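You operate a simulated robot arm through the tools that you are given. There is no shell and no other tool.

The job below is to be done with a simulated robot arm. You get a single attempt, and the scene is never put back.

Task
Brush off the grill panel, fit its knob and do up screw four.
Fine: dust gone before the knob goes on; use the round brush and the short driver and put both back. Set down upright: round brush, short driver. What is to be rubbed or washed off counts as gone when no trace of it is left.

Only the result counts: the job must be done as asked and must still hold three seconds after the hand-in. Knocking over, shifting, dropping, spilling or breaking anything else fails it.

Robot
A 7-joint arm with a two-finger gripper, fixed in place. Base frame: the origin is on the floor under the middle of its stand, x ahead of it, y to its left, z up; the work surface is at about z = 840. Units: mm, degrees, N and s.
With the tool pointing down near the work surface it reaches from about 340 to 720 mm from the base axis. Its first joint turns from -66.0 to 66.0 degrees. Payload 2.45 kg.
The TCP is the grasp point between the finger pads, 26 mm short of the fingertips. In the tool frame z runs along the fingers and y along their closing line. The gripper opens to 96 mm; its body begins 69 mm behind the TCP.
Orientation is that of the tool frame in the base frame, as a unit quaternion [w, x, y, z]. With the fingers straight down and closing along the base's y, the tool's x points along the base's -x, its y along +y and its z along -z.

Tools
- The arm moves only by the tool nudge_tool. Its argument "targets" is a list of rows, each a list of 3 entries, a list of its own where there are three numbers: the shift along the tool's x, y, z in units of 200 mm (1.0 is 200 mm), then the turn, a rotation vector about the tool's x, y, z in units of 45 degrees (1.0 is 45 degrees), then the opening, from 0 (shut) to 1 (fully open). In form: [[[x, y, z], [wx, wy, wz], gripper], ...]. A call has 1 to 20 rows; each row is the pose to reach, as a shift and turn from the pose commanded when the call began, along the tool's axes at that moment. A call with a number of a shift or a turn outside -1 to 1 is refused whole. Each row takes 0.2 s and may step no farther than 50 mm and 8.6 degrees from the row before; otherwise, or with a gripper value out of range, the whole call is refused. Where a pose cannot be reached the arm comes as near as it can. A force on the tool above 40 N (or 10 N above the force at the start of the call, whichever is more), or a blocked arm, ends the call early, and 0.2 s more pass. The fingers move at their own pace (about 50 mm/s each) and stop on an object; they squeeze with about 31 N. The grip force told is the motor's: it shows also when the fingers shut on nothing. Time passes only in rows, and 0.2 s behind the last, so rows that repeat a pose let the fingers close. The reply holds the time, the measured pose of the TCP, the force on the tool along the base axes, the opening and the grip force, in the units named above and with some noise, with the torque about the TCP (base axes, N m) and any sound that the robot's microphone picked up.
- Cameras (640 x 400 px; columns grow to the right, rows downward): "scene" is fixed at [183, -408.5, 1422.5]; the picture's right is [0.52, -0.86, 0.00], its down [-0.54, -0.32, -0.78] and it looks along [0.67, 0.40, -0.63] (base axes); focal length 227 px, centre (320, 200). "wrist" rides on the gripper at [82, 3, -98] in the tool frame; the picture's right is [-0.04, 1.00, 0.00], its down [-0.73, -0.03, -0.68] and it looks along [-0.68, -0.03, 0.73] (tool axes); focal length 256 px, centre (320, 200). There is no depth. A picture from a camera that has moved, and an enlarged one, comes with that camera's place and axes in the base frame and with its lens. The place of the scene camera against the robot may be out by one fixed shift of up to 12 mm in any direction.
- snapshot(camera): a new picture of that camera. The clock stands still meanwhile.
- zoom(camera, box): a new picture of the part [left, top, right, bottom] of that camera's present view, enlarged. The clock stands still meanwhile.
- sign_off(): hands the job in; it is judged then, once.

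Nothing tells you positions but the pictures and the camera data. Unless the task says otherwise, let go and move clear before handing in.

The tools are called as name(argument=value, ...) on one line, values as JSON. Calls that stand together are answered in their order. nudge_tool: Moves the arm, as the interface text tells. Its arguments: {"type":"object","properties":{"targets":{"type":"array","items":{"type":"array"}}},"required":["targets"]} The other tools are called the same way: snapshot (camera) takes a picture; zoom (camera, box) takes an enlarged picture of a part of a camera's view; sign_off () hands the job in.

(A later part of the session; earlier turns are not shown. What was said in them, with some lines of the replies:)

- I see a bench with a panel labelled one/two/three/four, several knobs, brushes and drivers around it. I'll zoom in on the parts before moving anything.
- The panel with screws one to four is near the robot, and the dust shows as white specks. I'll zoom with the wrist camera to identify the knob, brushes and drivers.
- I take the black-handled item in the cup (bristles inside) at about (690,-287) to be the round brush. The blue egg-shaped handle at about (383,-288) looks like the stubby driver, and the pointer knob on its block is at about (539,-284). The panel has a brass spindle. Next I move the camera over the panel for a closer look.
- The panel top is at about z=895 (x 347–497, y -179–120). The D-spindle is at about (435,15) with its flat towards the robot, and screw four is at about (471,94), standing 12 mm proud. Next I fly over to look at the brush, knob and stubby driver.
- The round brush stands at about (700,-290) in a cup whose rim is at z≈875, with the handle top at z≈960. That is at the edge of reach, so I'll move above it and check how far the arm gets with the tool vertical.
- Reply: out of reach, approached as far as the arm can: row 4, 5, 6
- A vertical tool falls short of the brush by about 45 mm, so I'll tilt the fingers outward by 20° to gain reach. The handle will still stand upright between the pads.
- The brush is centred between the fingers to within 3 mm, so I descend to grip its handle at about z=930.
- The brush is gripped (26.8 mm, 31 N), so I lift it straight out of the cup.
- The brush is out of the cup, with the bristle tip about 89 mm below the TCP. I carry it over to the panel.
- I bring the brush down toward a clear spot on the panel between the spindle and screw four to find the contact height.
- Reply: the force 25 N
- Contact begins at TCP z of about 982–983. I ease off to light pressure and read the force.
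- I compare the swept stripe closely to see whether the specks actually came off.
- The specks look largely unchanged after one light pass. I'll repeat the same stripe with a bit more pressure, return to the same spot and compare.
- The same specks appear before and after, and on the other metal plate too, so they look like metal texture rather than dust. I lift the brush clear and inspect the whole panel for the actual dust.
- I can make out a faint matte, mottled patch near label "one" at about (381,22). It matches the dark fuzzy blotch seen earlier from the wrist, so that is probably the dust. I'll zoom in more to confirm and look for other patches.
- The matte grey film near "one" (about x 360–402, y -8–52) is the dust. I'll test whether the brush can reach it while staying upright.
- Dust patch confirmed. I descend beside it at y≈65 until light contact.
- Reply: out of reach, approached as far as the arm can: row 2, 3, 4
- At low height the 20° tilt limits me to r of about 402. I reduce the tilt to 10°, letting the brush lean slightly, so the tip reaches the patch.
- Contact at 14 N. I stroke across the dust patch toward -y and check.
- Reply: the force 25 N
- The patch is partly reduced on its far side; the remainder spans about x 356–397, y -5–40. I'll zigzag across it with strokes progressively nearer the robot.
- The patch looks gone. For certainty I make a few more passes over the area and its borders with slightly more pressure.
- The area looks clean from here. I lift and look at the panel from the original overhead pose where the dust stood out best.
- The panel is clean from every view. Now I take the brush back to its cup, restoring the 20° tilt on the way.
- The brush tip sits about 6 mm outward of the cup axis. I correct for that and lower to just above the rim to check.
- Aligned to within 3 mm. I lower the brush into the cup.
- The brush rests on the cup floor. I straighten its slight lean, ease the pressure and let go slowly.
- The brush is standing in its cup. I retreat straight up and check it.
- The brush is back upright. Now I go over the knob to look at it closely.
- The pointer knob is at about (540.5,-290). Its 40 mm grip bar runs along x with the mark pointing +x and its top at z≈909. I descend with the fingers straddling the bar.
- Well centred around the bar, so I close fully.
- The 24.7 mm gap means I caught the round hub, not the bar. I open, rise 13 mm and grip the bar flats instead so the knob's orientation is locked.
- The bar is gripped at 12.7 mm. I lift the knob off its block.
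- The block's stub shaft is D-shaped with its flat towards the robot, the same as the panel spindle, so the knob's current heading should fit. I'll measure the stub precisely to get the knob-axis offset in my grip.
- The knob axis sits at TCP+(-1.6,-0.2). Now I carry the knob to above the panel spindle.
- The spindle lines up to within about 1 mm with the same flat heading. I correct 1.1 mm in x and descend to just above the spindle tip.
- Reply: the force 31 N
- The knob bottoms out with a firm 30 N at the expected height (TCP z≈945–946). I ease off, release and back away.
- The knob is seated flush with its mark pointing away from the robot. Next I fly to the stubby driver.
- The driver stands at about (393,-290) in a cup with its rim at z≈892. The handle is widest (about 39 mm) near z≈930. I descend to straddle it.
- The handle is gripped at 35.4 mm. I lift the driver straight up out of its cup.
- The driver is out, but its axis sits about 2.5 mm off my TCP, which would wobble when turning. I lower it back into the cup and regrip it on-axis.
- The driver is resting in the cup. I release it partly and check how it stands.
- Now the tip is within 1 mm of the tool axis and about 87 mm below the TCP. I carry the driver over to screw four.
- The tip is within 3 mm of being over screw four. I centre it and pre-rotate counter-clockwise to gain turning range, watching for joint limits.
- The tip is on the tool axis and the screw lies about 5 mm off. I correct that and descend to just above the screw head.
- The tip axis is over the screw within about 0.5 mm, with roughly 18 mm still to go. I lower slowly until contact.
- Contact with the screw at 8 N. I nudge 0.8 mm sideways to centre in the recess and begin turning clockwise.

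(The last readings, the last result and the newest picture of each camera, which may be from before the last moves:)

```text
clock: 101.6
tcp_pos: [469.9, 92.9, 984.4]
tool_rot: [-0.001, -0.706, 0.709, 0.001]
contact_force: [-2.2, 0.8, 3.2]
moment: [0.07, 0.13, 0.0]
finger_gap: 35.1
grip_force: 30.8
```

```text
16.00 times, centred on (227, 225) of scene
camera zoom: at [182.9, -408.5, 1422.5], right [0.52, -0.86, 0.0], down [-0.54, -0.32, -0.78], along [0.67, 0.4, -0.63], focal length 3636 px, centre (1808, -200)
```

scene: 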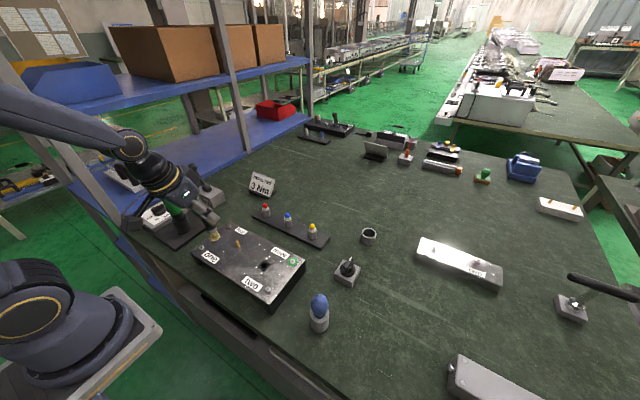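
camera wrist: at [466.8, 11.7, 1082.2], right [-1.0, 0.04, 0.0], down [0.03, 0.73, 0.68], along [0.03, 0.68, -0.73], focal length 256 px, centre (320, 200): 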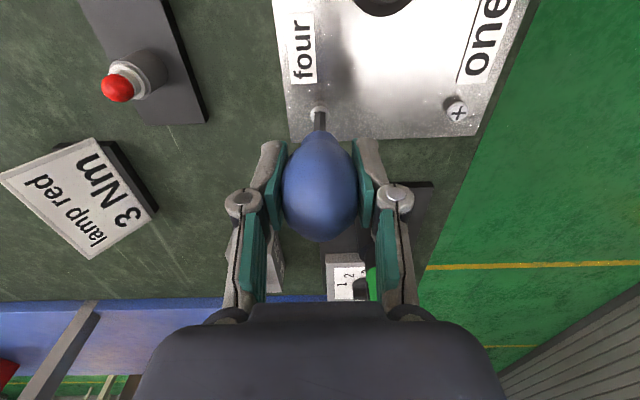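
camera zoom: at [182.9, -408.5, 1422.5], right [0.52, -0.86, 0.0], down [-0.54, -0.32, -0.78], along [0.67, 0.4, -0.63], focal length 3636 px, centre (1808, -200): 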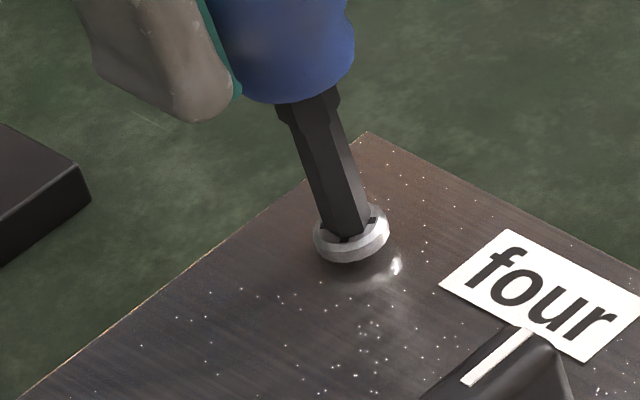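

The screw is turning with the driver; its cross rotated 45° along with the tool. I continue clockwise, feeding down gently.

nudge_tool(targets=[[[-0.0001, 0.001, 0.0015], [0, 0, 0.17], 0], [[-0.0003, 0.002, 0.003], [0, 0, 0.34], 0], [[-0.0006, 0.0029, 0.0045], [0, 0, 0.51], 0], [[-0.001, 0.0038, 0.006], [0, 0, 0.68], 0], [[-0.0016, 0.0046, 0.007], [0, 0, 0.85], 0], [[-0.0022, 0.0053, 0.008], [0, 0, 1.0], 0]])

zoom(camera="wrist", box=[295, 85, 345, 135])

zoom(camera="scene", box=[217, 215, 237, 235])

```text
clock: 103.0
tcp_pos: [468.7, 93.1, 981.5]
tool_rot: [0.001, -0.383, 0.924, -0.001]
contact_force: [0.9, -0.7, 8.4]
moment: [-0.05, 0.01, 0.02]
finger_gap: 35.0
grip_force: 30.5
```

```text
8.00 times, centred on (320, 110) of wrist
camera zoom: at [409.2, 37.8, 1079.4], right [-0.68, 0.74, 0.0], down [0.54, 0.5, 0.68], along [0.5, 0.46, -0.73], focal length 2048 px, centre (320, 920)
```

zoom: 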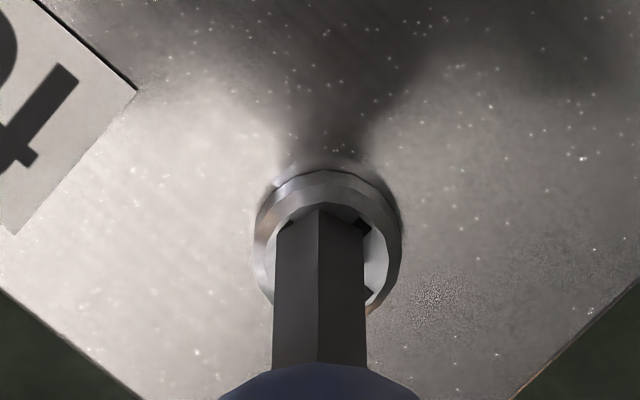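

```text
16.00 times, centred on (227, 225) of scene
camera zoom: at [182.9, -408.5, 1422.5], right [0.52, -0.86, 0.0], down [-0.54, -0.32, -0.78], along [0.67, 0.4, -0.63], focal length 3636 px, centre (1808, -200)
```

zoom: 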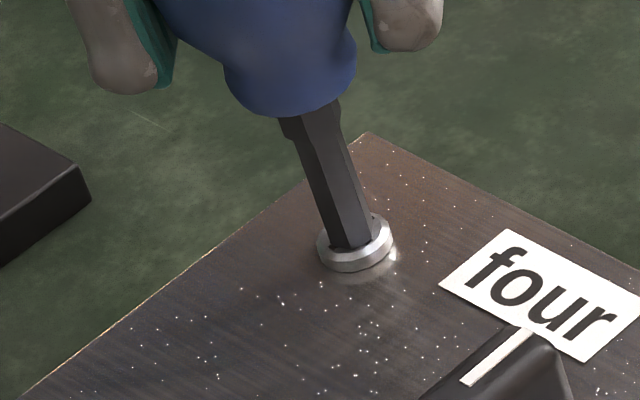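

nudge_tool(targets=[[[-0.0001, 0.0015, 0.0015], [0, 0, 0.17], 0], [[-0.0003, 0.003, 0.003], [0, 0, 0.34], 0], [[-0.0006, 0.0044, 0.0045], [0, 0, 0.51], 0], [[-0.001, 0.0058, 0.006], [0, 0, 0.68], 0], [[-0.0016, 0.0071, 0.007], [0, 0, 0.85], 0], [[-0.0022, 0.0083, 0.008], [0, 0, 1.0], 0]])

zoom(camera="wrist", box=[295, 85, 345, 135])

zoom(camera="scene", box=[217, 215, 237, 235])

```text
clock: 104.4
tcp_pos: [468.5, 95.5, 979.9]
tool_rot: [0.0, 0.001, 1.0, 0.0]
contact_force: [-0.6, 0.4, 2.7]
moment: [0.01, -0.04, 0.01]
finger_gap: 35.2
grip_force: 31.5
```

```text
8.00 times, centred on (320, 110) of wrist
camera zoom: at [387.0, 98.2, 1079.2], right [0.04, 1.0, 0.0], down [0.73, -0.03, 0.68], along [0.68, -0.03, -0.73], focal length 2048 px, centre (320, 920)
```

zoom: 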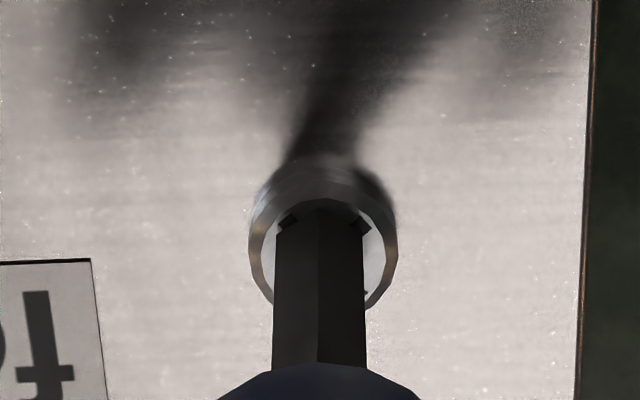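

```text
16.00 times, centred on (227, 225) of scene
camera zoom: at [183.0, -408.5, 1422.5], right [0.52, -0.86, 0.0], down [-0.54, -0.32, -0.78], along [0.67, 0.4, -0.63], focal length 3636 px, centre (1808, -200)
```

zoom: 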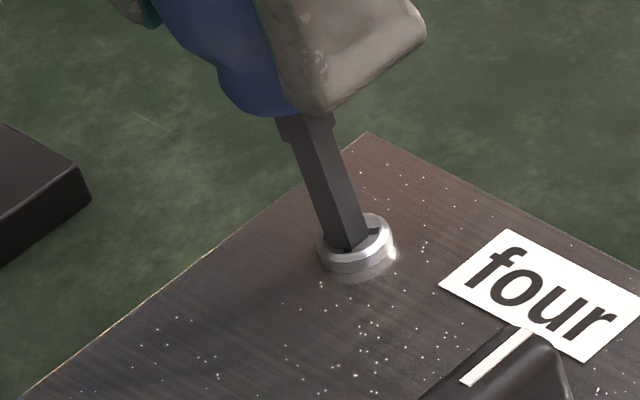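

nudge_tool(targets=[[[-0.0001, 0.001, 0.0015], [0, 0, 0.17], 0], [[-0.0003, 0.002, 0.003], [0, 0, 0.34], 0], [[-0.0006, 0.0029, 0.0045], [0, 0, 0.51], 0], [[-0.001, 0.0038, 0.006], [0, 0, 0.68], 0], [[-0.0016, 0.0046, 0.007], [0, 0, 0.85], 0], [[-0.0022, 0.0053, 0.008], [0, 0, 1.0], 0]])

zoom(camera="wrist", box=[295, 85, 345, 135])

zoom(camera="scene", box=[217, 215, 237, 235])

```text
clock: 105.8
tcp_pos: [469.8, 94.6, 978.1]
tool_rot: [0.0, 0.383, 0.924, 0.0]
contact_force: [0.3, 2.1, 4.9]
moment: [0.11, -0.01, 0.0]
finger_gap: 35.2
grip_force: 30.9
```

```text
8.00 times, centred on (320, 110) of wrist
camera zoom: at [414.1, 155.9, 1077.2], right [0.74, 0.68, 0.0], down [0.5, -0.54, 0.68], along [0.46, -0.5, -0.73], focal length 2048 px, centre (320, 920)
```

zoom: 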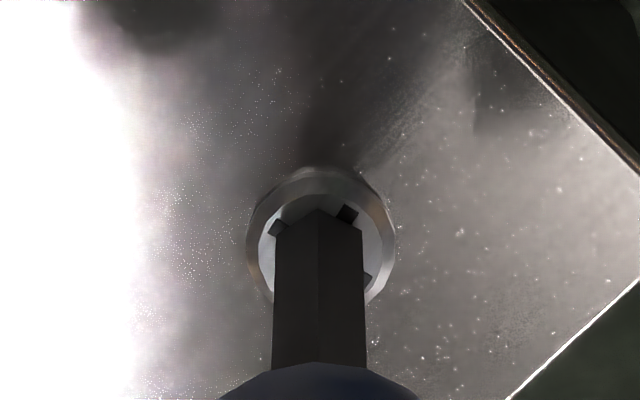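

```text
16.00 times, centred on (227, 225) of scene
camera zoom: at [182.9, -408.4, 1422.5], right [0.52, -0.86, 0.0], down [-0.54, -0.32, -0.78], along [0.67, 0.4, -0.63], focal length 3636 px, centre (1808, -200)
```

zoom: 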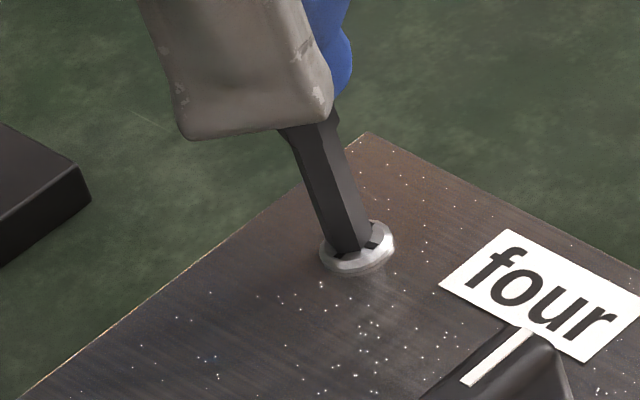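

nudge_tool(targets=[[[-0.0001, 0.001, 0.0015], [0, 0, 0.17], 0], [[-0.0003, 0.002, 0.003], [0, 0, 0.34], 0], [[-0.0006, 0.0029, 0.0045], [0, 0, 0.51], 0], [[-0.001, 0.0038, 0.006], [0, 0, 0.68], 0], [[-0.0016, 0.0046, 0.007], [0, 0, 0.85], 0], [[-0.0022, 0.0053, 0.007], [0, 0, 1.0], 0]])

zoom(camera="wrist", box=[295, 85, 345, 135])

zoom(camera="scene", box=[217, 215, 237, 235])

```text
clock: 107.2
tcp_pos: [469.4, 97.2, 977.4]
tool_rot: [0.001, 0.708, 0.706, 0.001]
contact_force: [0.2, -0.4, 9.2]
moment: [0.03, -0.08, -0.01]
finger_gap: 35.1
grip_force: 30.4
```

```text
8.00 times, centred on (320, 110) of wrist
camera zoom: at [473.3, 178.0, 1075.8], right [1.0, -0.04, 0.0], down [-0.03, -0.73, 0.68], along [-0.03, -0.68, -0.73], focal length 2048 px, centre (320, 920)
```

zoom: 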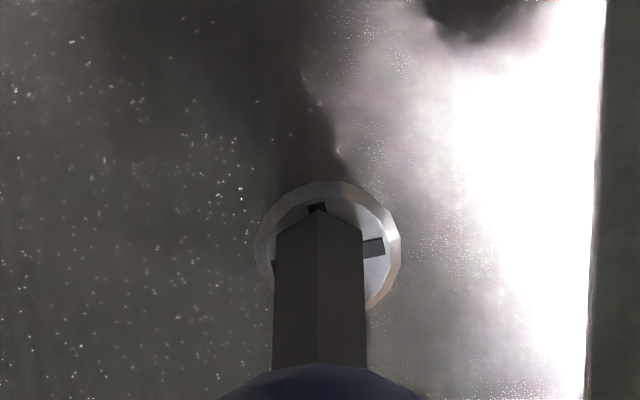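

```text
16.00 times, centred on (227, 225) of scene
camera zoom: at [182.9, -408.5, 1422.5], right [0.52, -0.86, 0.0], down [-0.54, -0.32, -0.78], along [0.67, 0.4, -0.63], focal length 3636 px, centre (1808, -200)
```

zoom: 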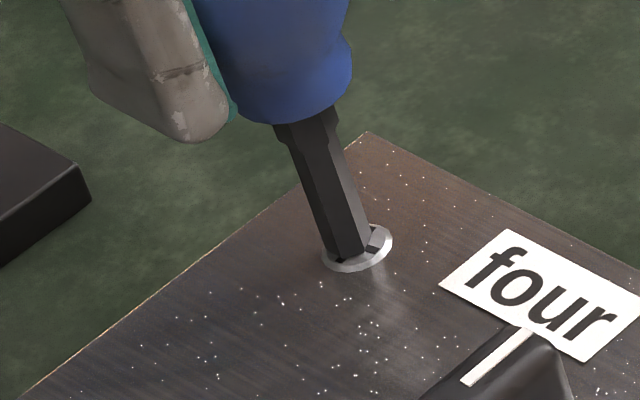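

The head is nearly flush with the panel now, and the driver slipped relative to the cross in this last step. I lift off slightly to inspect the screw.

nudge_tool(targets=[[[0, 0, -0.04], [0, 0, 0], 0], [[0, 0, -0.1], [0, 0, 0], 0], [[0, 0, -0.2], [0, 0, 0], 0]])

zoom(camera="wrist", box=[280, 60, 360, 140])

zoom(camera="scene", box=[217, 215, 237, 235])

zoom(camera="scene", box=[190, 210, 310, 310])

zoom(camera="scene", box=[278, 250, 304, 272])

```text
clock: 108.0
tcp_pos: [469.3, 96.2, 1015.7]
tool_rot: [0.001, 0.707, 0.707, 0.0]
contact_force: [-0.4, -0.4, -2.0]
moment: [0.0, 0.01, 0.02]
finger_gap: 35.4
grip_force: 30.7
```

```text
5.00 times, centred on (320, 100) of wrist
camera zoom: at [472.7, 178.0, 1114.3], right [1.0, -0.04, 0.0], down [-0.03, -0.73, 0.68], along [-0.03, -0.68, -0.73], focal length 1280 px, centre (320, 700)
```

zoom: 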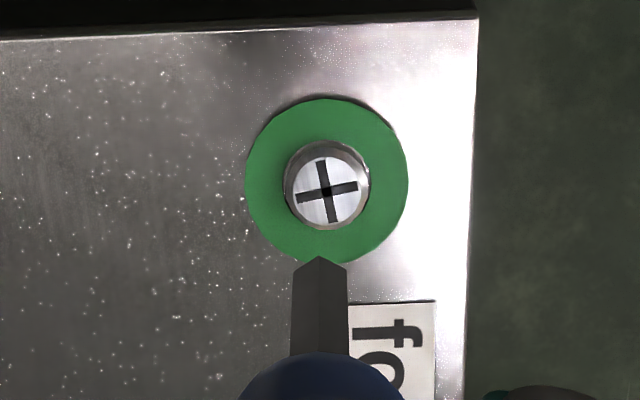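

```text
16.00 times, centred on (227, 225) of scene
camera zoom: at [183.0, -408.5, 1422.5], right [0.52, -0.86, 0.0], down [-0.54, -0.32, -0.78], along [0.67, 0.4, -0.63], focal length 3636 px, centre (1808, -200)
```

zoom: 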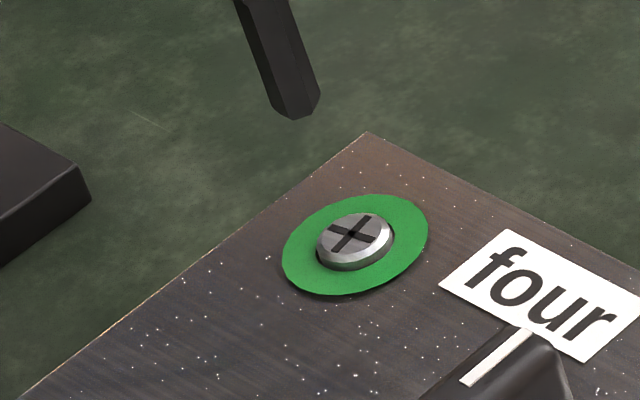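

```text
4.00 times, centred on (250, 260) of scene
camera zoom: at [183.0, -408.5, 1422.5], right [0.52, -0.86, 0.0], down [-0.54, -0.32, -0.78], along [0.67, 0.4, -0.63], focal length 909 px, centre (600, -40)
```

zoom: 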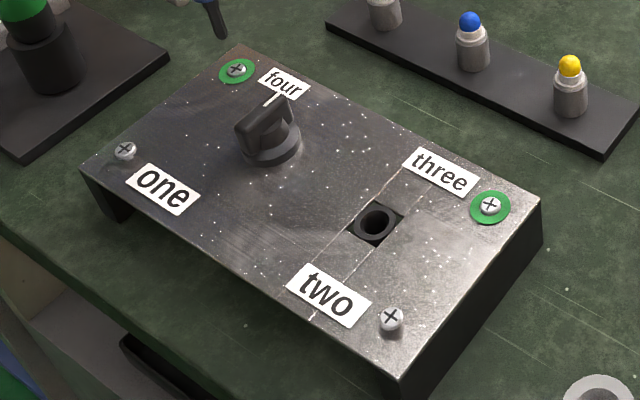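

```text
16.00 times, centred on (291, 261) of scene
camera zoom: at [183.0, -408.5, 1422.5], right [0.52, -0.86, 0.0], down [-0.54, -0.32, -0.78], along [0.67, 0.4, -0.63], focal length 3636 px, centre (784, -776)
```

zoom: 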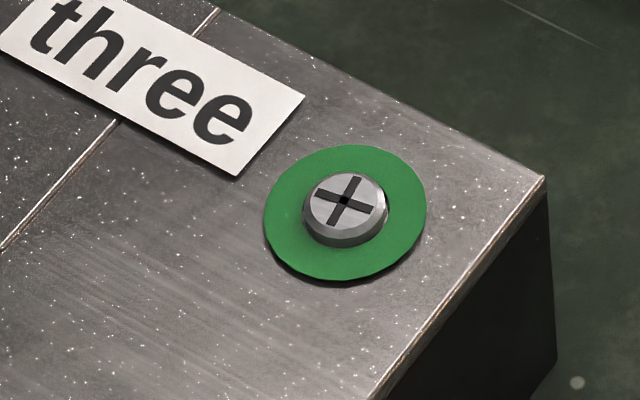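

A green ring has appeared around screw four, the same marker screw three has, so it is done up. Now I lift away and rotate back to bring the driver home.

nudge_tool(targets=[[[0, 0, -0.15], [0, 0, 0], 0], [[0, 0, -0.225], [0, 0, -0.17], 0], [[0, 0, -0.225], [0, 0, -0.34], 0], [[0, 0, -0.225], [0, 0, -0.51], 0], [[0, 0, -0.225], [0, 0, -0.68], 0], [[0, 0, -0.225], [0, 0, -0.85], 0], [[0, 0, -0.225], [0, 0, -1.0], 0]])

nudge_tool(targets=[[[0, 0, 0], [0, 0, -0.17], 0], [[0, 0, 0], [0, 0, -0.34], 0], [[0, 0, 0], [0, 0, -0.51], 0], [[0, 0, 0], [0, 0, -0.68], 0], [[0, 0, 0], [0, 0, -0.85], 0], [[0, 0, 0], [0, 0, -1.0], 0]])

zoom(camera="wrist", box=[260, 30, 380, 250])

```text
clock: 109.6
tcp_pos: [470.1, 95.4, 1062.2]
tool_rot: [0.0, 0.38, 0.925, 0.001]
contact_force: [0.9, 0.5, -1.3]
moment: [-0.03, -0.02, 0.0]
finger_gap: 35.3
grip_force: 31.0
```

```text
clock: 111.0
tcp_pos: [469.7, 96.1, 1063.9]
tool_rot: [0.001, 0.0, 1.0, 0.0]
contact_force: [0.7, 0.0, -1.7]
moment: [0.01, 0.0, 0.01]
finger_gap: 35.2
grip_force: 31.4
```

```text
1.82 times, centred on (320, 140) of wrist
camera zoom: at [388.4, 98.9, 1160.8], right [0.04, 1.0, 0.0], down [0.73, -0.03, 0.68], along [0.68, -0.03, -0.73], focal length 465 px, centre (320, 309)
```

zoom: 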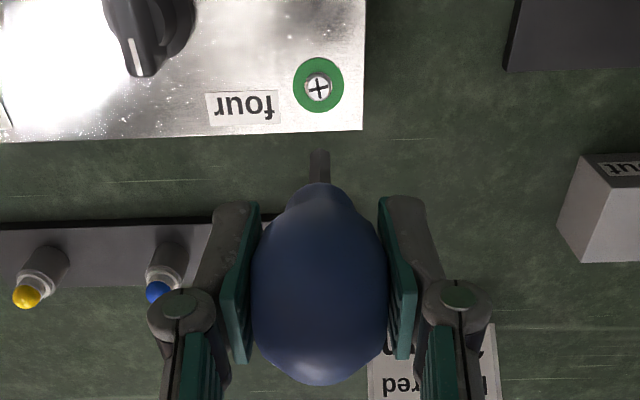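

nudge_tool(targets=[[[0.04, -0.2, 0], [0, 0, 0], 0], [[0.08, -0.4, 0], [0, 0, 0], 0], [[0.12, -0.6, 0], [0, 0, 0], 0], [[0.16, -0.8, 0], [0, 0, 0], 0], [[0.198, -0.967, 0], [0, 0, 0], 0]])

nudge_tool(targets=[[[0.04, -0.2, 0], [0, 0, 0], 0], [[0.08, -0.4, 0], [0, 0, 0], 0], [[0.12, -0.6, 0], [0, 0, 0], 0], [[0.16, -0.8, 0.05], [0, 0, 0], 0], [[0.198, -0.967, 0.13], [0, 0, 0], 0], [[0.198, -0.967, 0.13], [0, 0, 0], 0]])

zoom(camera="wrist", box=[270, 30, 370, 150])

zoom(camera="scene", box=[300, 270, 345, 330])

```text
clock: 112.2
tcp_pos: [431.4, -99.3, 1063.0]
tool_rot: [0.0, 0.001, 1.0, 0.0]
contact_force: [-0.8, -0.6, -0.3]
moment: [0.05, 0.02, -0.04]
finger_gap: 35.3
grip_force: 31.0
```

```text
clock: 113.6
tcp_pos: [390.7, -290.2, 1037.7]
tool_rot: [-0.001, 0.0, 1.0, 0.0]
contact_force: [0.0, -0.2, -0.1]
moment: [-0.01, -0.02, 0.01]
finger_gap: 35.3
grip_force: 31.2
```

```text
3.33 times, centred on (320, 90) of wrist
camera zoom: at [309.0, -287.4, 1136.5], right [0.04, 1.0, 0.0], down [0.73, -0.03, 0.68], along [0.68, -0.03, -0.73], focal length 853 px, centre (320, 567)
```

zoom: 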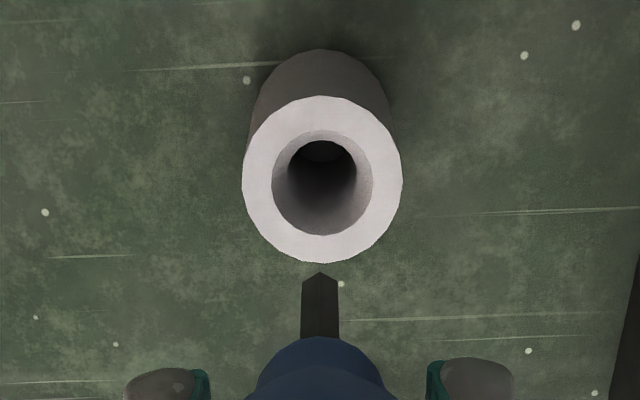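

```text
6.67 times, centred on (322, 300) of scene
camera zoom: at [183.0, -408.5, 1422.5], right [0.52, -0.86, 0.0], down [-0.54, -0.32, -0.78], along [0.67, 0.4, -0.63], focal length 1515 px, centre (303, -467)
```

zoom: 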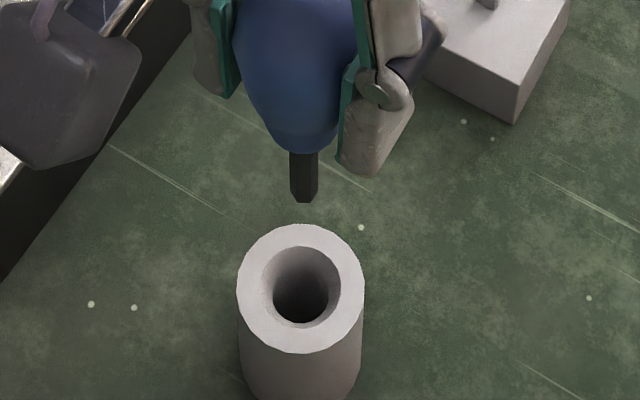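

The driver is back over its cup within about 1–2 mm. I lower it in.

nudge_tool(targets=[[[0.004, 0.002, 0.1], [0, 0, 0], 0], [[0.004, 0.002, 0.2], [0, 0, 0], 0], [[0.004, 0.002, 0.28], [0, 0, 0], 0], [[0.004, 0.002, 0.28], [0, 0, 0], 0]])

zoom(camera="wrist", box=[270, 30, 370, 150])

zoom(camera="scene", box=[300, 270, 345, 330])

```text
clock: 114.6
tcp_pos: [388.3, -288.6, 983.2]
tool_rot: [0.0, 0.0, 1.0, 0.0]
contact_force: [0.9, -0.1, -0.7]
moment: [-0.01, 0.0, 0.01]
finger_gap: 35.3
grip_force: 30.7
```

```text
3.33 times, centred on (320, 90) of wrist
camera zoom: at [307.5, -285.4, 1080.6], right [0.04, 1.0, 0.0], down [0.73, -0.03, 0.68], along [0.68, -0.03, -0.73], focal length 853 px, centre (320, 567)
```

zoom: 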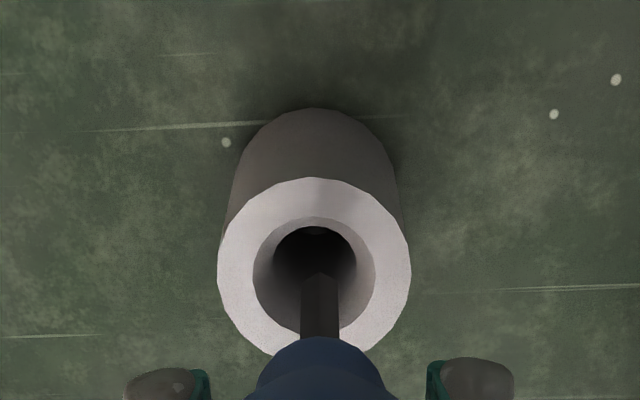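

```text
6.67 times, centred on (322, 300) of scene
camera zoom: at [183.0, -408.5, 1422.5], right [0.52, -0.86, 0.0], down [-0.54, -0.32, -0.78], along [0.67, 0.4, -0.63], focal length 1515 px, centre (303, -467)
```

zoom: 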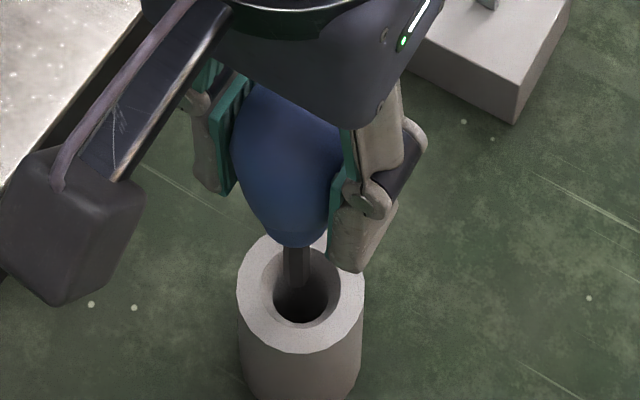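

nudge_tool(targets=[[[0, -0.007, 0.02], [0, 0, 0], 0], [[0, -0.007, 0.1], [0, 0, 0], 0], [[0, -0.007, 0.18], [0, 0, 0], 0], [[0, -0.007, 0.23], [0, 0, 0], 0], [[0, -0.007, 0.23], [0, 0, 0], 0]])

snapshot(camera="wrist")

```text
clock: 115.8
tcp_pos: [390.1, -290.9, 935.7]
tool_rot: [-0.001, 0.0, 1.0, 0.0]
contact_force: [0.3, -0.3, 0.1]
moment: [-0.01, -0.03, 0.01]
finger_gap: 35.1
grip_force: 30.8
```

```text
taken
camera wrist: at [308.8, -288.0, 1034.2], right [0.04, 1.0, 0.0], down [0.73, -0.03, 0.68], along [0.68, -0.03, -0.73], focal length 256 px, centre (320, 200)
```

wrist: 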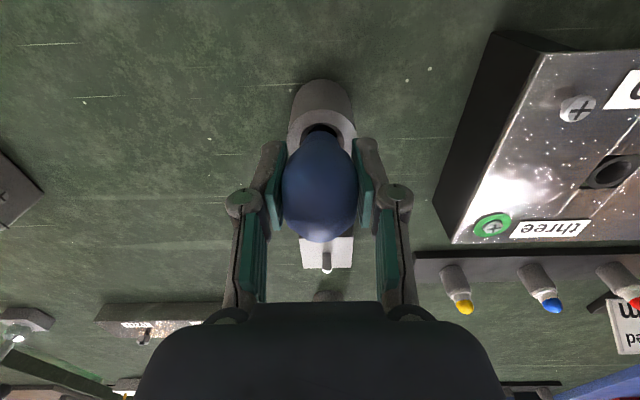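

nudge_tool(targets=[[[0, 0, 0.01], [0, 0, 0], 0], [[0, 0, 0.02], [0, 0, 0], 0]])

nudge_tool(targets=[[[0, 0, 0.005], [0, 0, 0], 0], [[0, 0, 0.008], [0, 0, 0], 0]])

nudge_tool(targets=[[[0, 0, 0.004], [0, 0, 0], 0], [[0, 0, 0.006], [0, 0, 0], 0]])

```text
clock: 116.4
tcp_pos: [387.6, -290.5, 930.3]
tool_rot: [-0.001, 0.0, 1.0, 0.0]
contact_force: [-0.1, -0.9, -0.6]
moment: [-0.02, -0.03, -0.01]
finger_gap: 35.3
grip_force: 31.1
```

```text
clock: 117.0
tcp_pos: [389.5, -289.4, 930.2]
tool_rot: [0.0, 0.0, 1.0, 0.0]
contact_force: [-1.7, 4.1, 10.0]
moment: [0.1, 0.05, -0.01]
finger_gap: 35.3
grip_force: 30.9
```

```text
clock: 117.6
tcp_pos: [389.5, -289.9, 927.5]
tool_rot: [0.0, 0.0, 1.0, 0.0]
contact_force: [-5.2, 10.9, 29.1]
moment: [0.26, 0.05, 0.02]
finger_gap: 35.2
grip_force: 30.7
```

Seated in the cup at 29 N contact. I back off the pressure and release.

nudge_tool(targets=[[[0, 0, -0.006], [0, 0, 0], 0], [[0, 0, -0.006], [0, 0, 0], 0]])

nudge_tool(targets=[[[0, 0, 0], [0, 0, 0], 0.42], [[0, 0, 0], [0, 0, 0], 0.55], [[0, 0, 0], [0, 0, 0], 0.8], [[0, 0, 0], [0, 0, 0], 1], [[0, 0, 0], [0, 0, 0], 1], [[0, 0, 0], [0, 0, 0], 1]])

snapshot(camera="wrist")

```text
clock: 118.2
tcp_pos: [389.0, -290.3, 927.2]
tool_rot: [-0.001, 0.0, 1.0, 0.0]
contact_force: [-3.7, 11.4, 13.4]
moment: [0.29, 0.1, 0.02]
finger_gap: 35.2
grip_force: 31.8
```

```text
clock: 119.6
tcp_pos: [390.2, -290.5, 928.2]
tool_rot: [0.001, 0.0, 1.0, 0.0]
contact_force: [1.4, 0.1, -0.6]
moment: [0.04, 0.01, 0.0]
finger_gap: 96.0
grip_force: 0.1
```

```text
taken
camera wrist: at [309.2, -288.3, 1026.8], right [0.04, 1.0, 0.0], down [0.73, -0.03, 0.68], along [0.68, -0.03, -0.73], focal length 256 px, centre (320, 200)
```

wrist: 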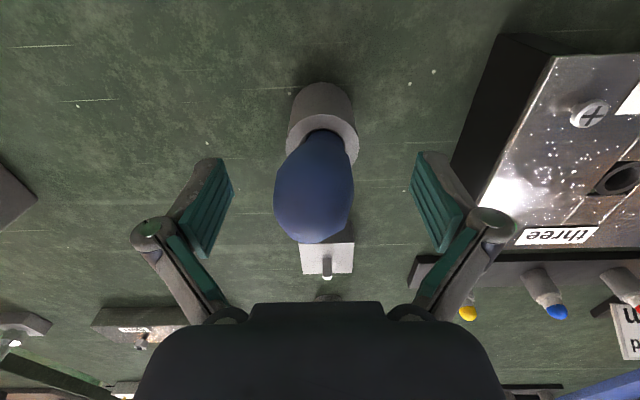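

The driver is in its cup but seems to lean slightly to one side. I rise to inspect it.

nudge_tool(targets=[[[0, 0, -0.1], [0, 0, 0], 1], [[0, 0, -0.25], [0, 0, 0], 1], [[0, 0, -0.4], [0, 0, 0], 1], [[0, 0, -0.4], [0, 0, 0], 1]])

zoom(camera="wrist", box=[240, 40, 400, 200])

zoom(camera="scene", box=[300, 290, 340, 340])

```text
clock: 120.6
tcp_pos: [391.3, -289.8, 1009.5]
tool_rot: [-0.001, 0.0, 1.0, 0.0]
contact_force: [0.1, -0.6, 0.5]
moment: [0.03, -0.01, 0.01]
finger_gap: 96.2
grip_force: 0.0
```

```text
2.50 times, centred on (320, 120) of wrist
camera zoom: at [310.3, -287.4, 1107.9], right [0.04, 1.0, 0.0], down [0.73, -0.03, 0.68], along [0.68, -0.03, -0.73], focal length 640 px, centre (320, 400)
```

zoom: 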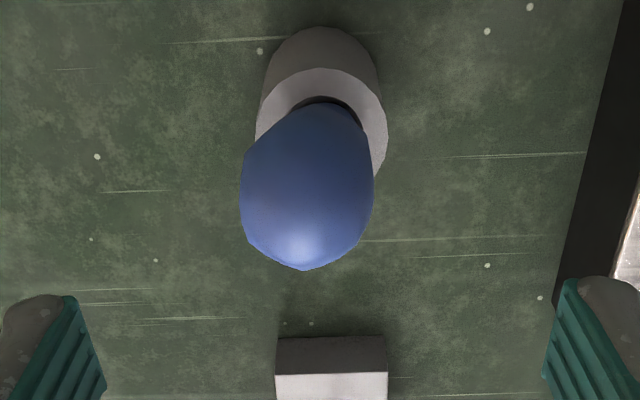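

```text
8.00 times, centred on (320, 315) of scene
camera zoom: at [183.0, -408.5, 1422.5], right [0.52, -0.86, 0.0], down [-0.54, -0.32, -0.78], along [0.67, 0.4, -0.63], focal length 1818 px, centre (320, -720)
```

zoom: 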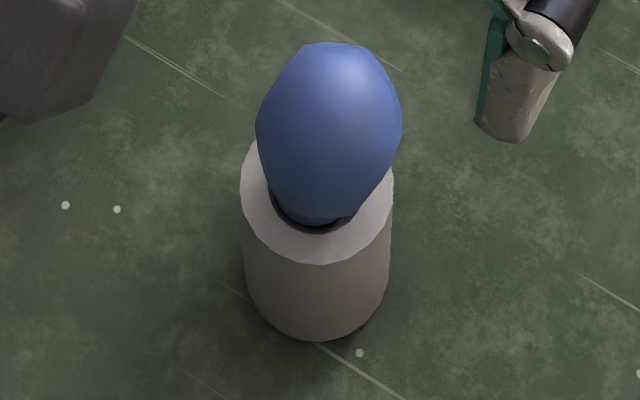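

The driver leans about 8° toward -y because I set it down a bit off-centre. I go back down centred on the cup axis; squeezing along y will straighten it.

nudge_tool(targets=[[[0.006, 0.002, 0.12], [0, 0, 0], 1], [[0.006, 0.002, 0.25], [0, 0, 0], 1], [[0.006, 0.002, 0.36], [0, 0, 0], 1], [[0.006, 0.002, 0.4], [0, 0, 0], 1], [[0.006, 0.002, 0.4], [0, 0, 0], 1]])

snapshot(camera="wrist")

```text
clock: 121.8
tcp_pos: [389.3, -292.9, 927.6]
tool_rot: [-0.001, -0.001, 1.0, 0.0]
contact_force: [0.3, -0.3, 0.2]
moment: [-0.03, 0.03, 0.01]
finger_gap: 96.0
grip_force: 0.1
```

```text
taken
camera wrist: at [309.1, -288.6, 1026.6], right [0.04, 1.0, 0.0], down [0.73, -0.03, 0.68], along [0.68, -0.03, -0.73], focal length 256 px, centre (320, 200)
```

wrist: 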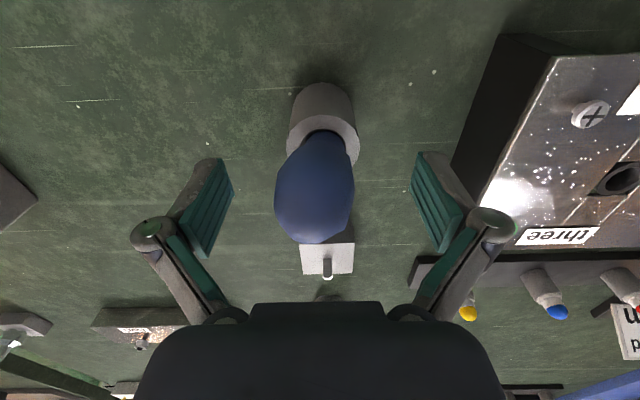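

nudge_tool(targets=[[[0, 0.008, 0], [0, 0, 0], 1], [[0, 0.008, 0], [0, 0, 0], 1]])

zoom(camera="wrist", box=[230, 60, 410, 270])

```text
clock: 122.4
tcp_pos: [390.6, -291.0, 928.3]
tool_rot: [0.0, 0.0, 1.0, 0.0]
contact_force: [0.1, -0.8, -0.2]
moment: [-0.03, 0.02, -0.01]
finger_gap: 95.9
grip_force: 0.1
```

```text
1.90 times, centred on (320, 165) of wrist
camera zoom: at [308.8, -286.8, 1026.3], right [0.04, 1.0, 0.0], down [0.73, -0.03, 0.68], along [0.68, -0.03, -0.73], focal length 488 px, centre (320, 267)
```

zoom: 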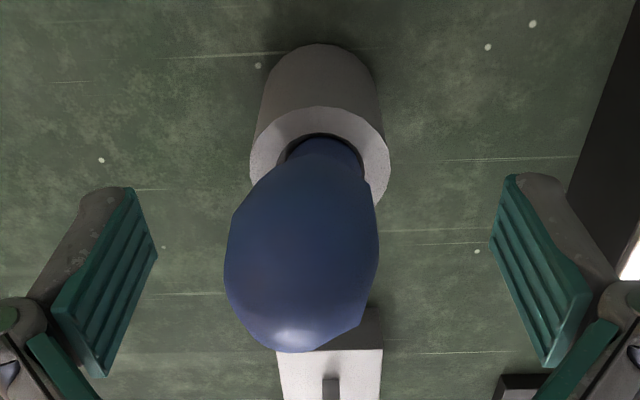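

nudge_tool(targets=[[[0, 0, 0], [0, 0, 0], 0.6], [[0, 0, 0], [0, 0, 0], 0.5], [[0, 0, 0], [0, 0, 0], 0.5], [[0, 0, 0], [0, 0, 0], 0.45], [[0, 0, 0], [0, 0, 0], 0.42], [[0, 0, 0], [0, 0, 0], 0.4], [[0, 0, 0], [0, 0, 0], 0.38], [[0, 0, 0], [0, 0, 0], 0], [[0, 0, 0], [0, 0, 0], 0], [[0, 0, 0], [0, 0, 0], 0]])

zoom(camera="wrist", box=[230, 60, 410, 270])

```text
clock: 124.6
tcp_pos: [390.0, -289.7, 928.2]
tool_rot: [0.001, 0.0, 1.0, 0.0]
contact_force: [-1.2, -1.6, 0.5]
moment: [-0.05, 0.03, 0.02]
finger_gap: 35.0
grip_force: 30.3
```

```text
1.90 times, centred on (320, 165) of wrist
camera zoom: at [308.7, -286.9, 1026.3], right [0.04, 1.0, 0.0], down [0.73, -0.03, 0.68], along [0.68, -0.03, -0.73], focal length 488 px, centre (320, 267)
```

zoom: 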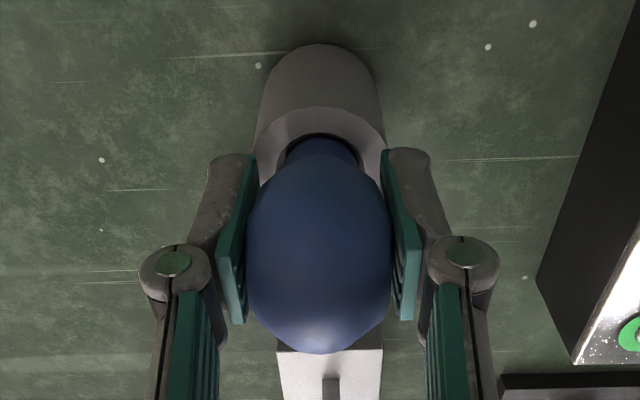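

Straightened and nearly force-free. I release gently in small steps.

nudge_tool(targets=[[[0, 0, 0], [0, 0, 0], 0.375], [[0, 0, 0], [0, 0, 0], 0.385], [[0, 0, 0], [0, 0, 0], 0.4], [[0, 0, 0], [0, 0, 0], 0.42], [[0, 0, 0], [0, 0, 0], 0.45], [[0, 0, 0], [0, 0, 0], 0.5], [[0, 0, 0], [0, 0, 0], 0.6], [[0, 0, 0], [0, 0, 0], 0.6]])

zoom(camera="wrist", box=[230, 60, 410, 270])

zoom(camera="scene", box=[300, 290, 340, 340])

```text
clock: 126.4
tcp_pos: [390.7, -290.3, 928.1]
tool_rot: [0.0, 0.0, 1.0, -0.001]
contact_force: [0.1, 0.7, -0.3]
moment: [-0.02, 0.01, 0.0]
finger_gap: 57.9
grip_force: 0.0
```

```text
1.90 times, centred on (320, 165) of wrist
camera zoom: at [308.8, -286.8, 1026.3], right [0.04, 1.0, 0.0], down [0.73, -0.03, 0.68], along [0.68, -0.03, -0.73], focal length 488 px, centre (320, 267)
```

zoom: 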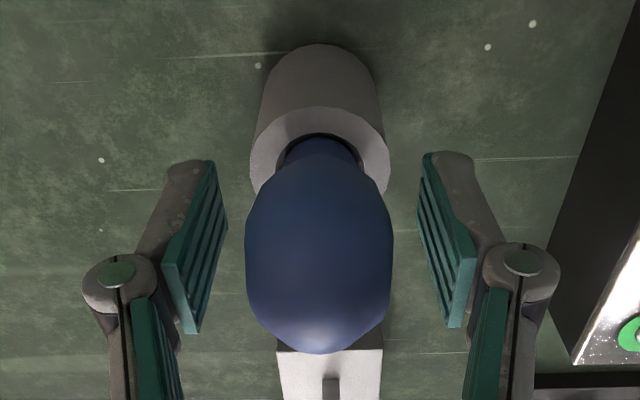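

```text
8.00 times, centred on (320, 315) of scene
camera zoom: at [183.0, -408.5, 1422.5], right [0.52, -0.86, 0.0], down [-0.54, -0.32, -0.78], along [0.67, 0.4, -0.63], focal length 1818 px, centre (320, -720)
```

zoom: 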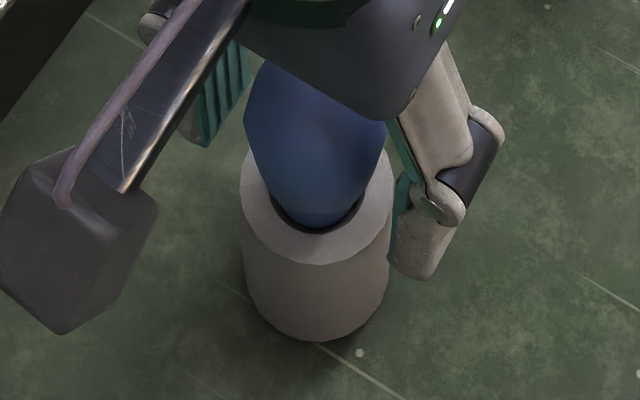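

nudge_tool(targets=[[[0, 0, 0], [0, 0, 0], 0.8], [[0, 0, 0], [0, 0, 0], 1], [[0, 0, 0], [0, 0, 0], 1], [[0, 0, -0.1], [0, 0, 0], 1], [[0, 0, -0.28], [0, 0, 0], 1], [[0, 0, -0.45], [0, 0, 0], 1], [[0, 0, -0.6], [0, 0, 0], 1]])

zoom(camera="wrist", box=[240, 20, 400, 180])

zoom(camera="scene", box=[300, 290, 340, 340])

snapshot(camera="scene")

```text
clock: 128.0
tcp_pos: [387.9, -290.7, 1047.2]
tool_rot: [-0.001, 0.001, 1.0, 0.0]
contact_force: [0.3, -0.6, -0.7]
moment: [-0.04, -0.02, 0.0]
finger_gap: 96.0
grip_force: 0.0
```

```text
2.50 times, centred on (320, 100) of wrist
camera zoom: at [307.4, -286.8, 1145.1], right [0.04, 1.0, 0.0], down [0.73, -0.03, 0.68], along [0.68, -0.03, -0.73], focal length 640 px, centre (320, 450)
```

zoom: 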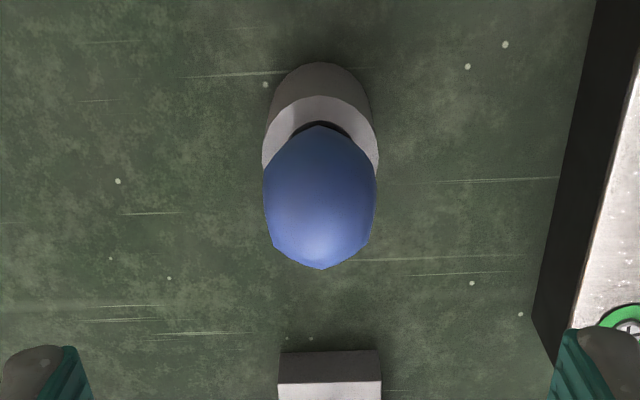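

```text
8.00 times, centred on (320, 315) of scene
camera zoom: at [183.0, -408.4, 1422.5], right [0.52, -0.86, 0.0], down [-0.54, -0.32, -0.78], along [0.67, 0.4, -0.63], focal length 1818 px, centre (320, -720)
```

zoom: 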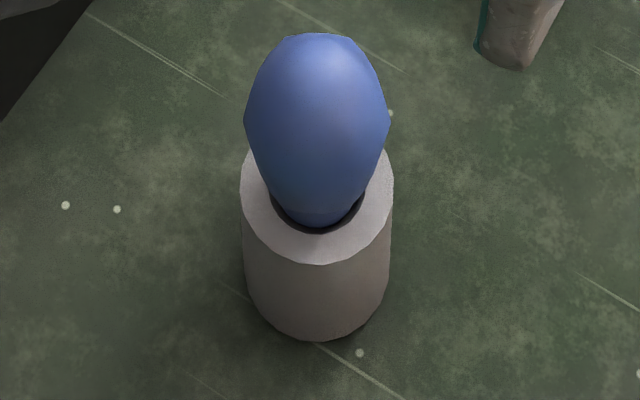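

```text
taken
```

scene: 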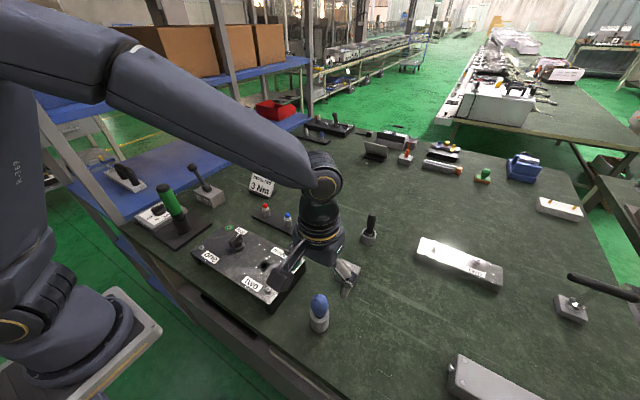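

The driver now stands exactly as at the start. I raise the arm clear and do a final check of everything.

nudge_tool(targets=[[[0.02, 0.2, -0.1], [0, 0, 0], 1], [[0.04, 0.4, -0.15], [0, 0, 0], 1], [[0.08, 0.6, -0.15], [0, 0, 0], 1], [[0.12, 0.8, -0.15], [0, 0, 0], 1], [[0.16, 1.0, -0.15], [0, 0, 0], 1]])

nudge_tool(targets=[[[0, 0.15, 0], [0, 0, 0], 1], [[0, 0.3, 0], [0, 0, 0], 1], [[0, 0.45, 0], [0, 0, 0], 1], [[0, 0.45, 0], [0, 0, 0], 1]])

snapshot(camera="wrist")

zoom(camera="wrist", box=[270, 30, 460, 180])

```text
clock: 129.2
tcp_pos: [358.0, -91.3, 1077.0]
tool_rot: [-0.001, 0.001, 1.0, -0.001]
contact_force: [0.4, 0.6, 0.0]
moment: [-0.02, 0.01, -0.02]
finger_gap: 96.1
grip_force: 0.0
```

```text
clock: 130.2
tcp_pos: [357.9, -1.1, 1077.0]
tool_rot: [0.0, 0.0, 1.0, 0.0]
contact_force: [-0.8, 0.1, 1.0]
moment: [0.05, 0.01, 0.01]
finger_gap: 95.8
grip_force: 0.1
```

```text
taken
camera wrist: at [275.6, 2.0, 1175.4], right [0.04, 1.0, 0.0], down [0.73, -0.03, 0.68], along [0.68, -0.03, -0.73], focal length 256 px, centre (320, 200)
```

wrist: 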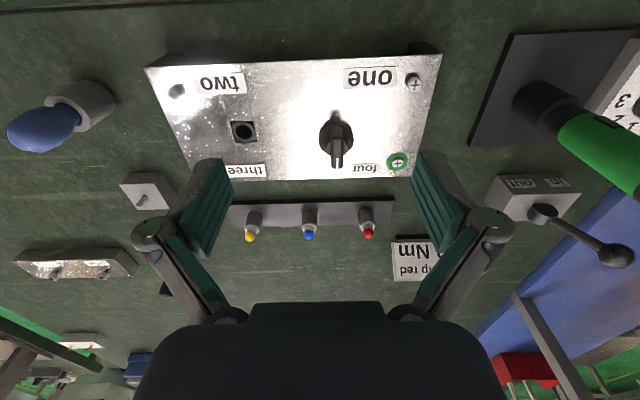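

```text
2.67 times, centred on (365, 105) of wrist
camera zoom: at [275.6, 2.0, 1175.4], right [0.04, 1.0, 0.0], down [0.73, -0.03, 0.68], along [0.68, -0.03, -0.73], focal length 683 px, centre (200, 453)
```

zoom: 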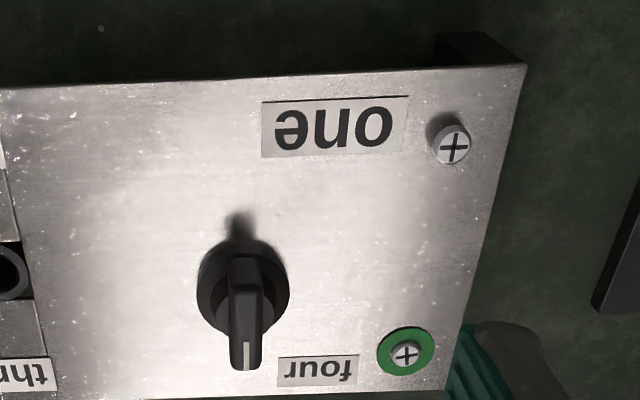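

nudge_tool(targets=[[[-0.1, 0, -0.2], [0, 0, 0], 1], [[-0.2, 0, -0.4], [0, 0, 0], 1], [[-0.3, 0, -0.6], [0, 0, 0], 1], [[-0.4, 0, -0.8], [0, 0, 0], 1], [[-0.4, 0, -0.95], [0, 0, 0], 1]])

snapshot(camera="scene")

zoom(camera="scene", box=[180, 160, 400, 340])

zoom(camera="scene", box=[350, 205, 390, 250])

```text
clock: 131.4
tcp_pos: [438.6, 0.0, 1269.8]
tool_rot: [0.0, 0.0, 1.0, 0.0]
contact_force: [-0.4, -0.4, -0.6]
moment: [0.03, 0.01, 0.01]
finger_gap: 95.8
grip_force: 0.0
```

```text
taken
```

scene: 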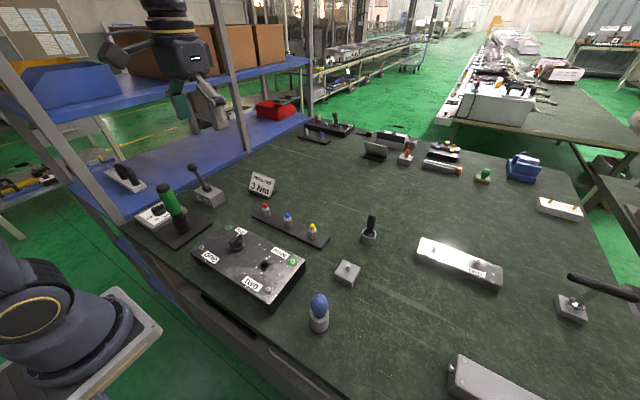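

```text
2.22 times, centred on (290, 250) of scene
camera zoom: at [183.0, -408.5, 1422.5], right [0.52, -0.86, 0.0], down [-0.54, -0.32, -0.78], along [0.67, 0.4, -0.63], focal length 505 px, centre (387, 89)
```

zoom: 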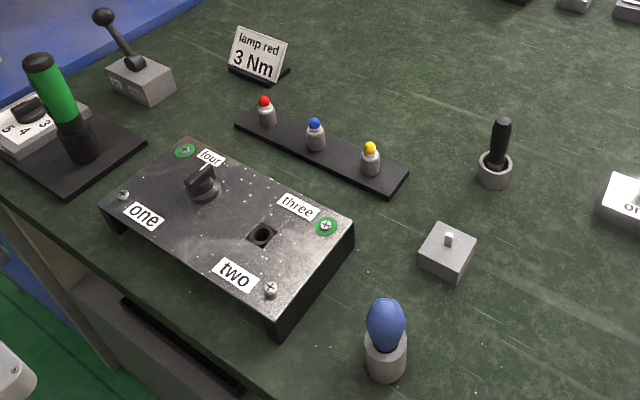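

```text
8.89 times, centred on (370, 228) of scene
camera zoom: at [183.0, -408.5, 1422.5], right [0.52, -0.86, 0.0], down [-0.54, -0.32, -0.78], along [0.67, 0.4, -0.63], focal length 2020 px, centre (-124, -44)
```

zoom: 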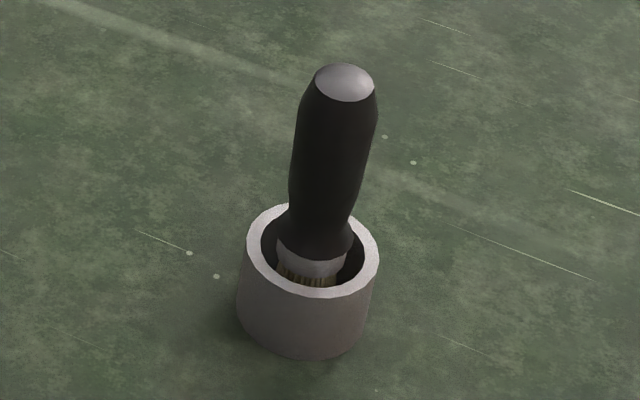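

zoom(camera="scene", box=[325, 250, 370, 290])

zoom(camera="scene", box=[180, 210, 340, 320])

```text
10.00 times, centred on (348, 270) of scene
camera zoom: at [183.0, -408.5, 1422.5], right [0.52, -0.86, 0.0], down [-0.54, -0.32, -0.78], along [0.67, 0.4, -0.63], focal length 2272 px, centre (45, -500)
```

zoom: 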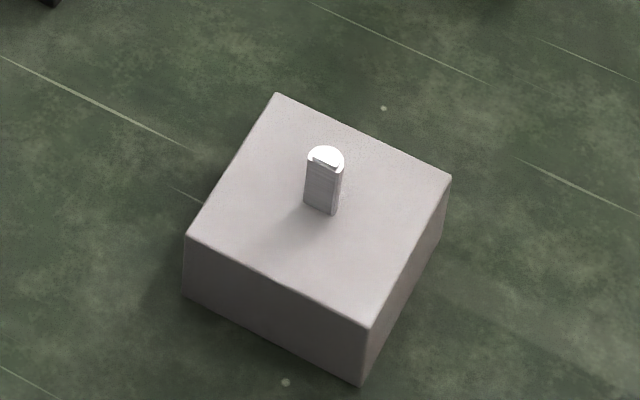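

```text
3.64 times, centred on (260, 265) of scene
camera zoom: at [183.0, -408.5, 1422.5], right [0.52, -0.86, 0.0], down [-0.54, -0.32, -0.78], along [0.67, 0.4, -0.63], focal length 826 px, centre (538, -36)
```

zoom: 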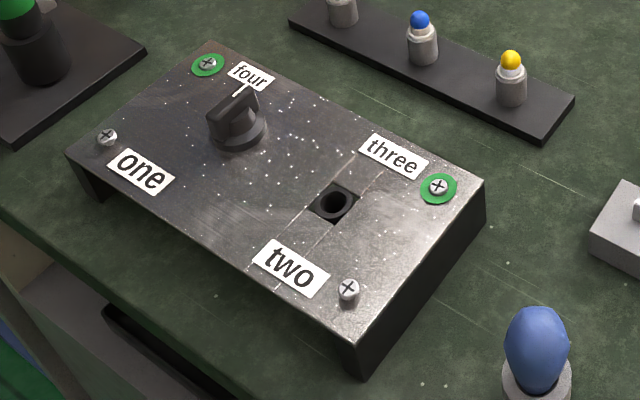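

The panel is free of dust, the knob is seated on its spindle and screw four shows its green ring. The round brush and short driver stand upright in their cups, and nothing else has moved from where it started. The arm is clear and empty, so I hand in.

sign_off()

```text
The job is handed in.
```

The job is done and handed in. I only have my own camera checks to go on, because the hand-in gave no result.

- **Dust:** it was one patch beside label "one". I brushed it off before fitting the knob and saw no trace left from several views. The white specks still visible look like part of the metal: brushing didn't change them, and the other metal plate has them too.
- **Knob:** it sits flush on the spindle with its mark pointing away from the robot. It bottomed out under about 30 N.
- **Screw four:** I turned it clockwise with the short driver until its head went down. A green ring then appeared around it, like the one on screw three.
- **Tools:** both tools are back upright in their cups. The driver leaned about 8° when I first put it down, so I went back and straightened it.

Nothing else looks moved compared with the first pictures. The gripper is empty and the arm is clear.
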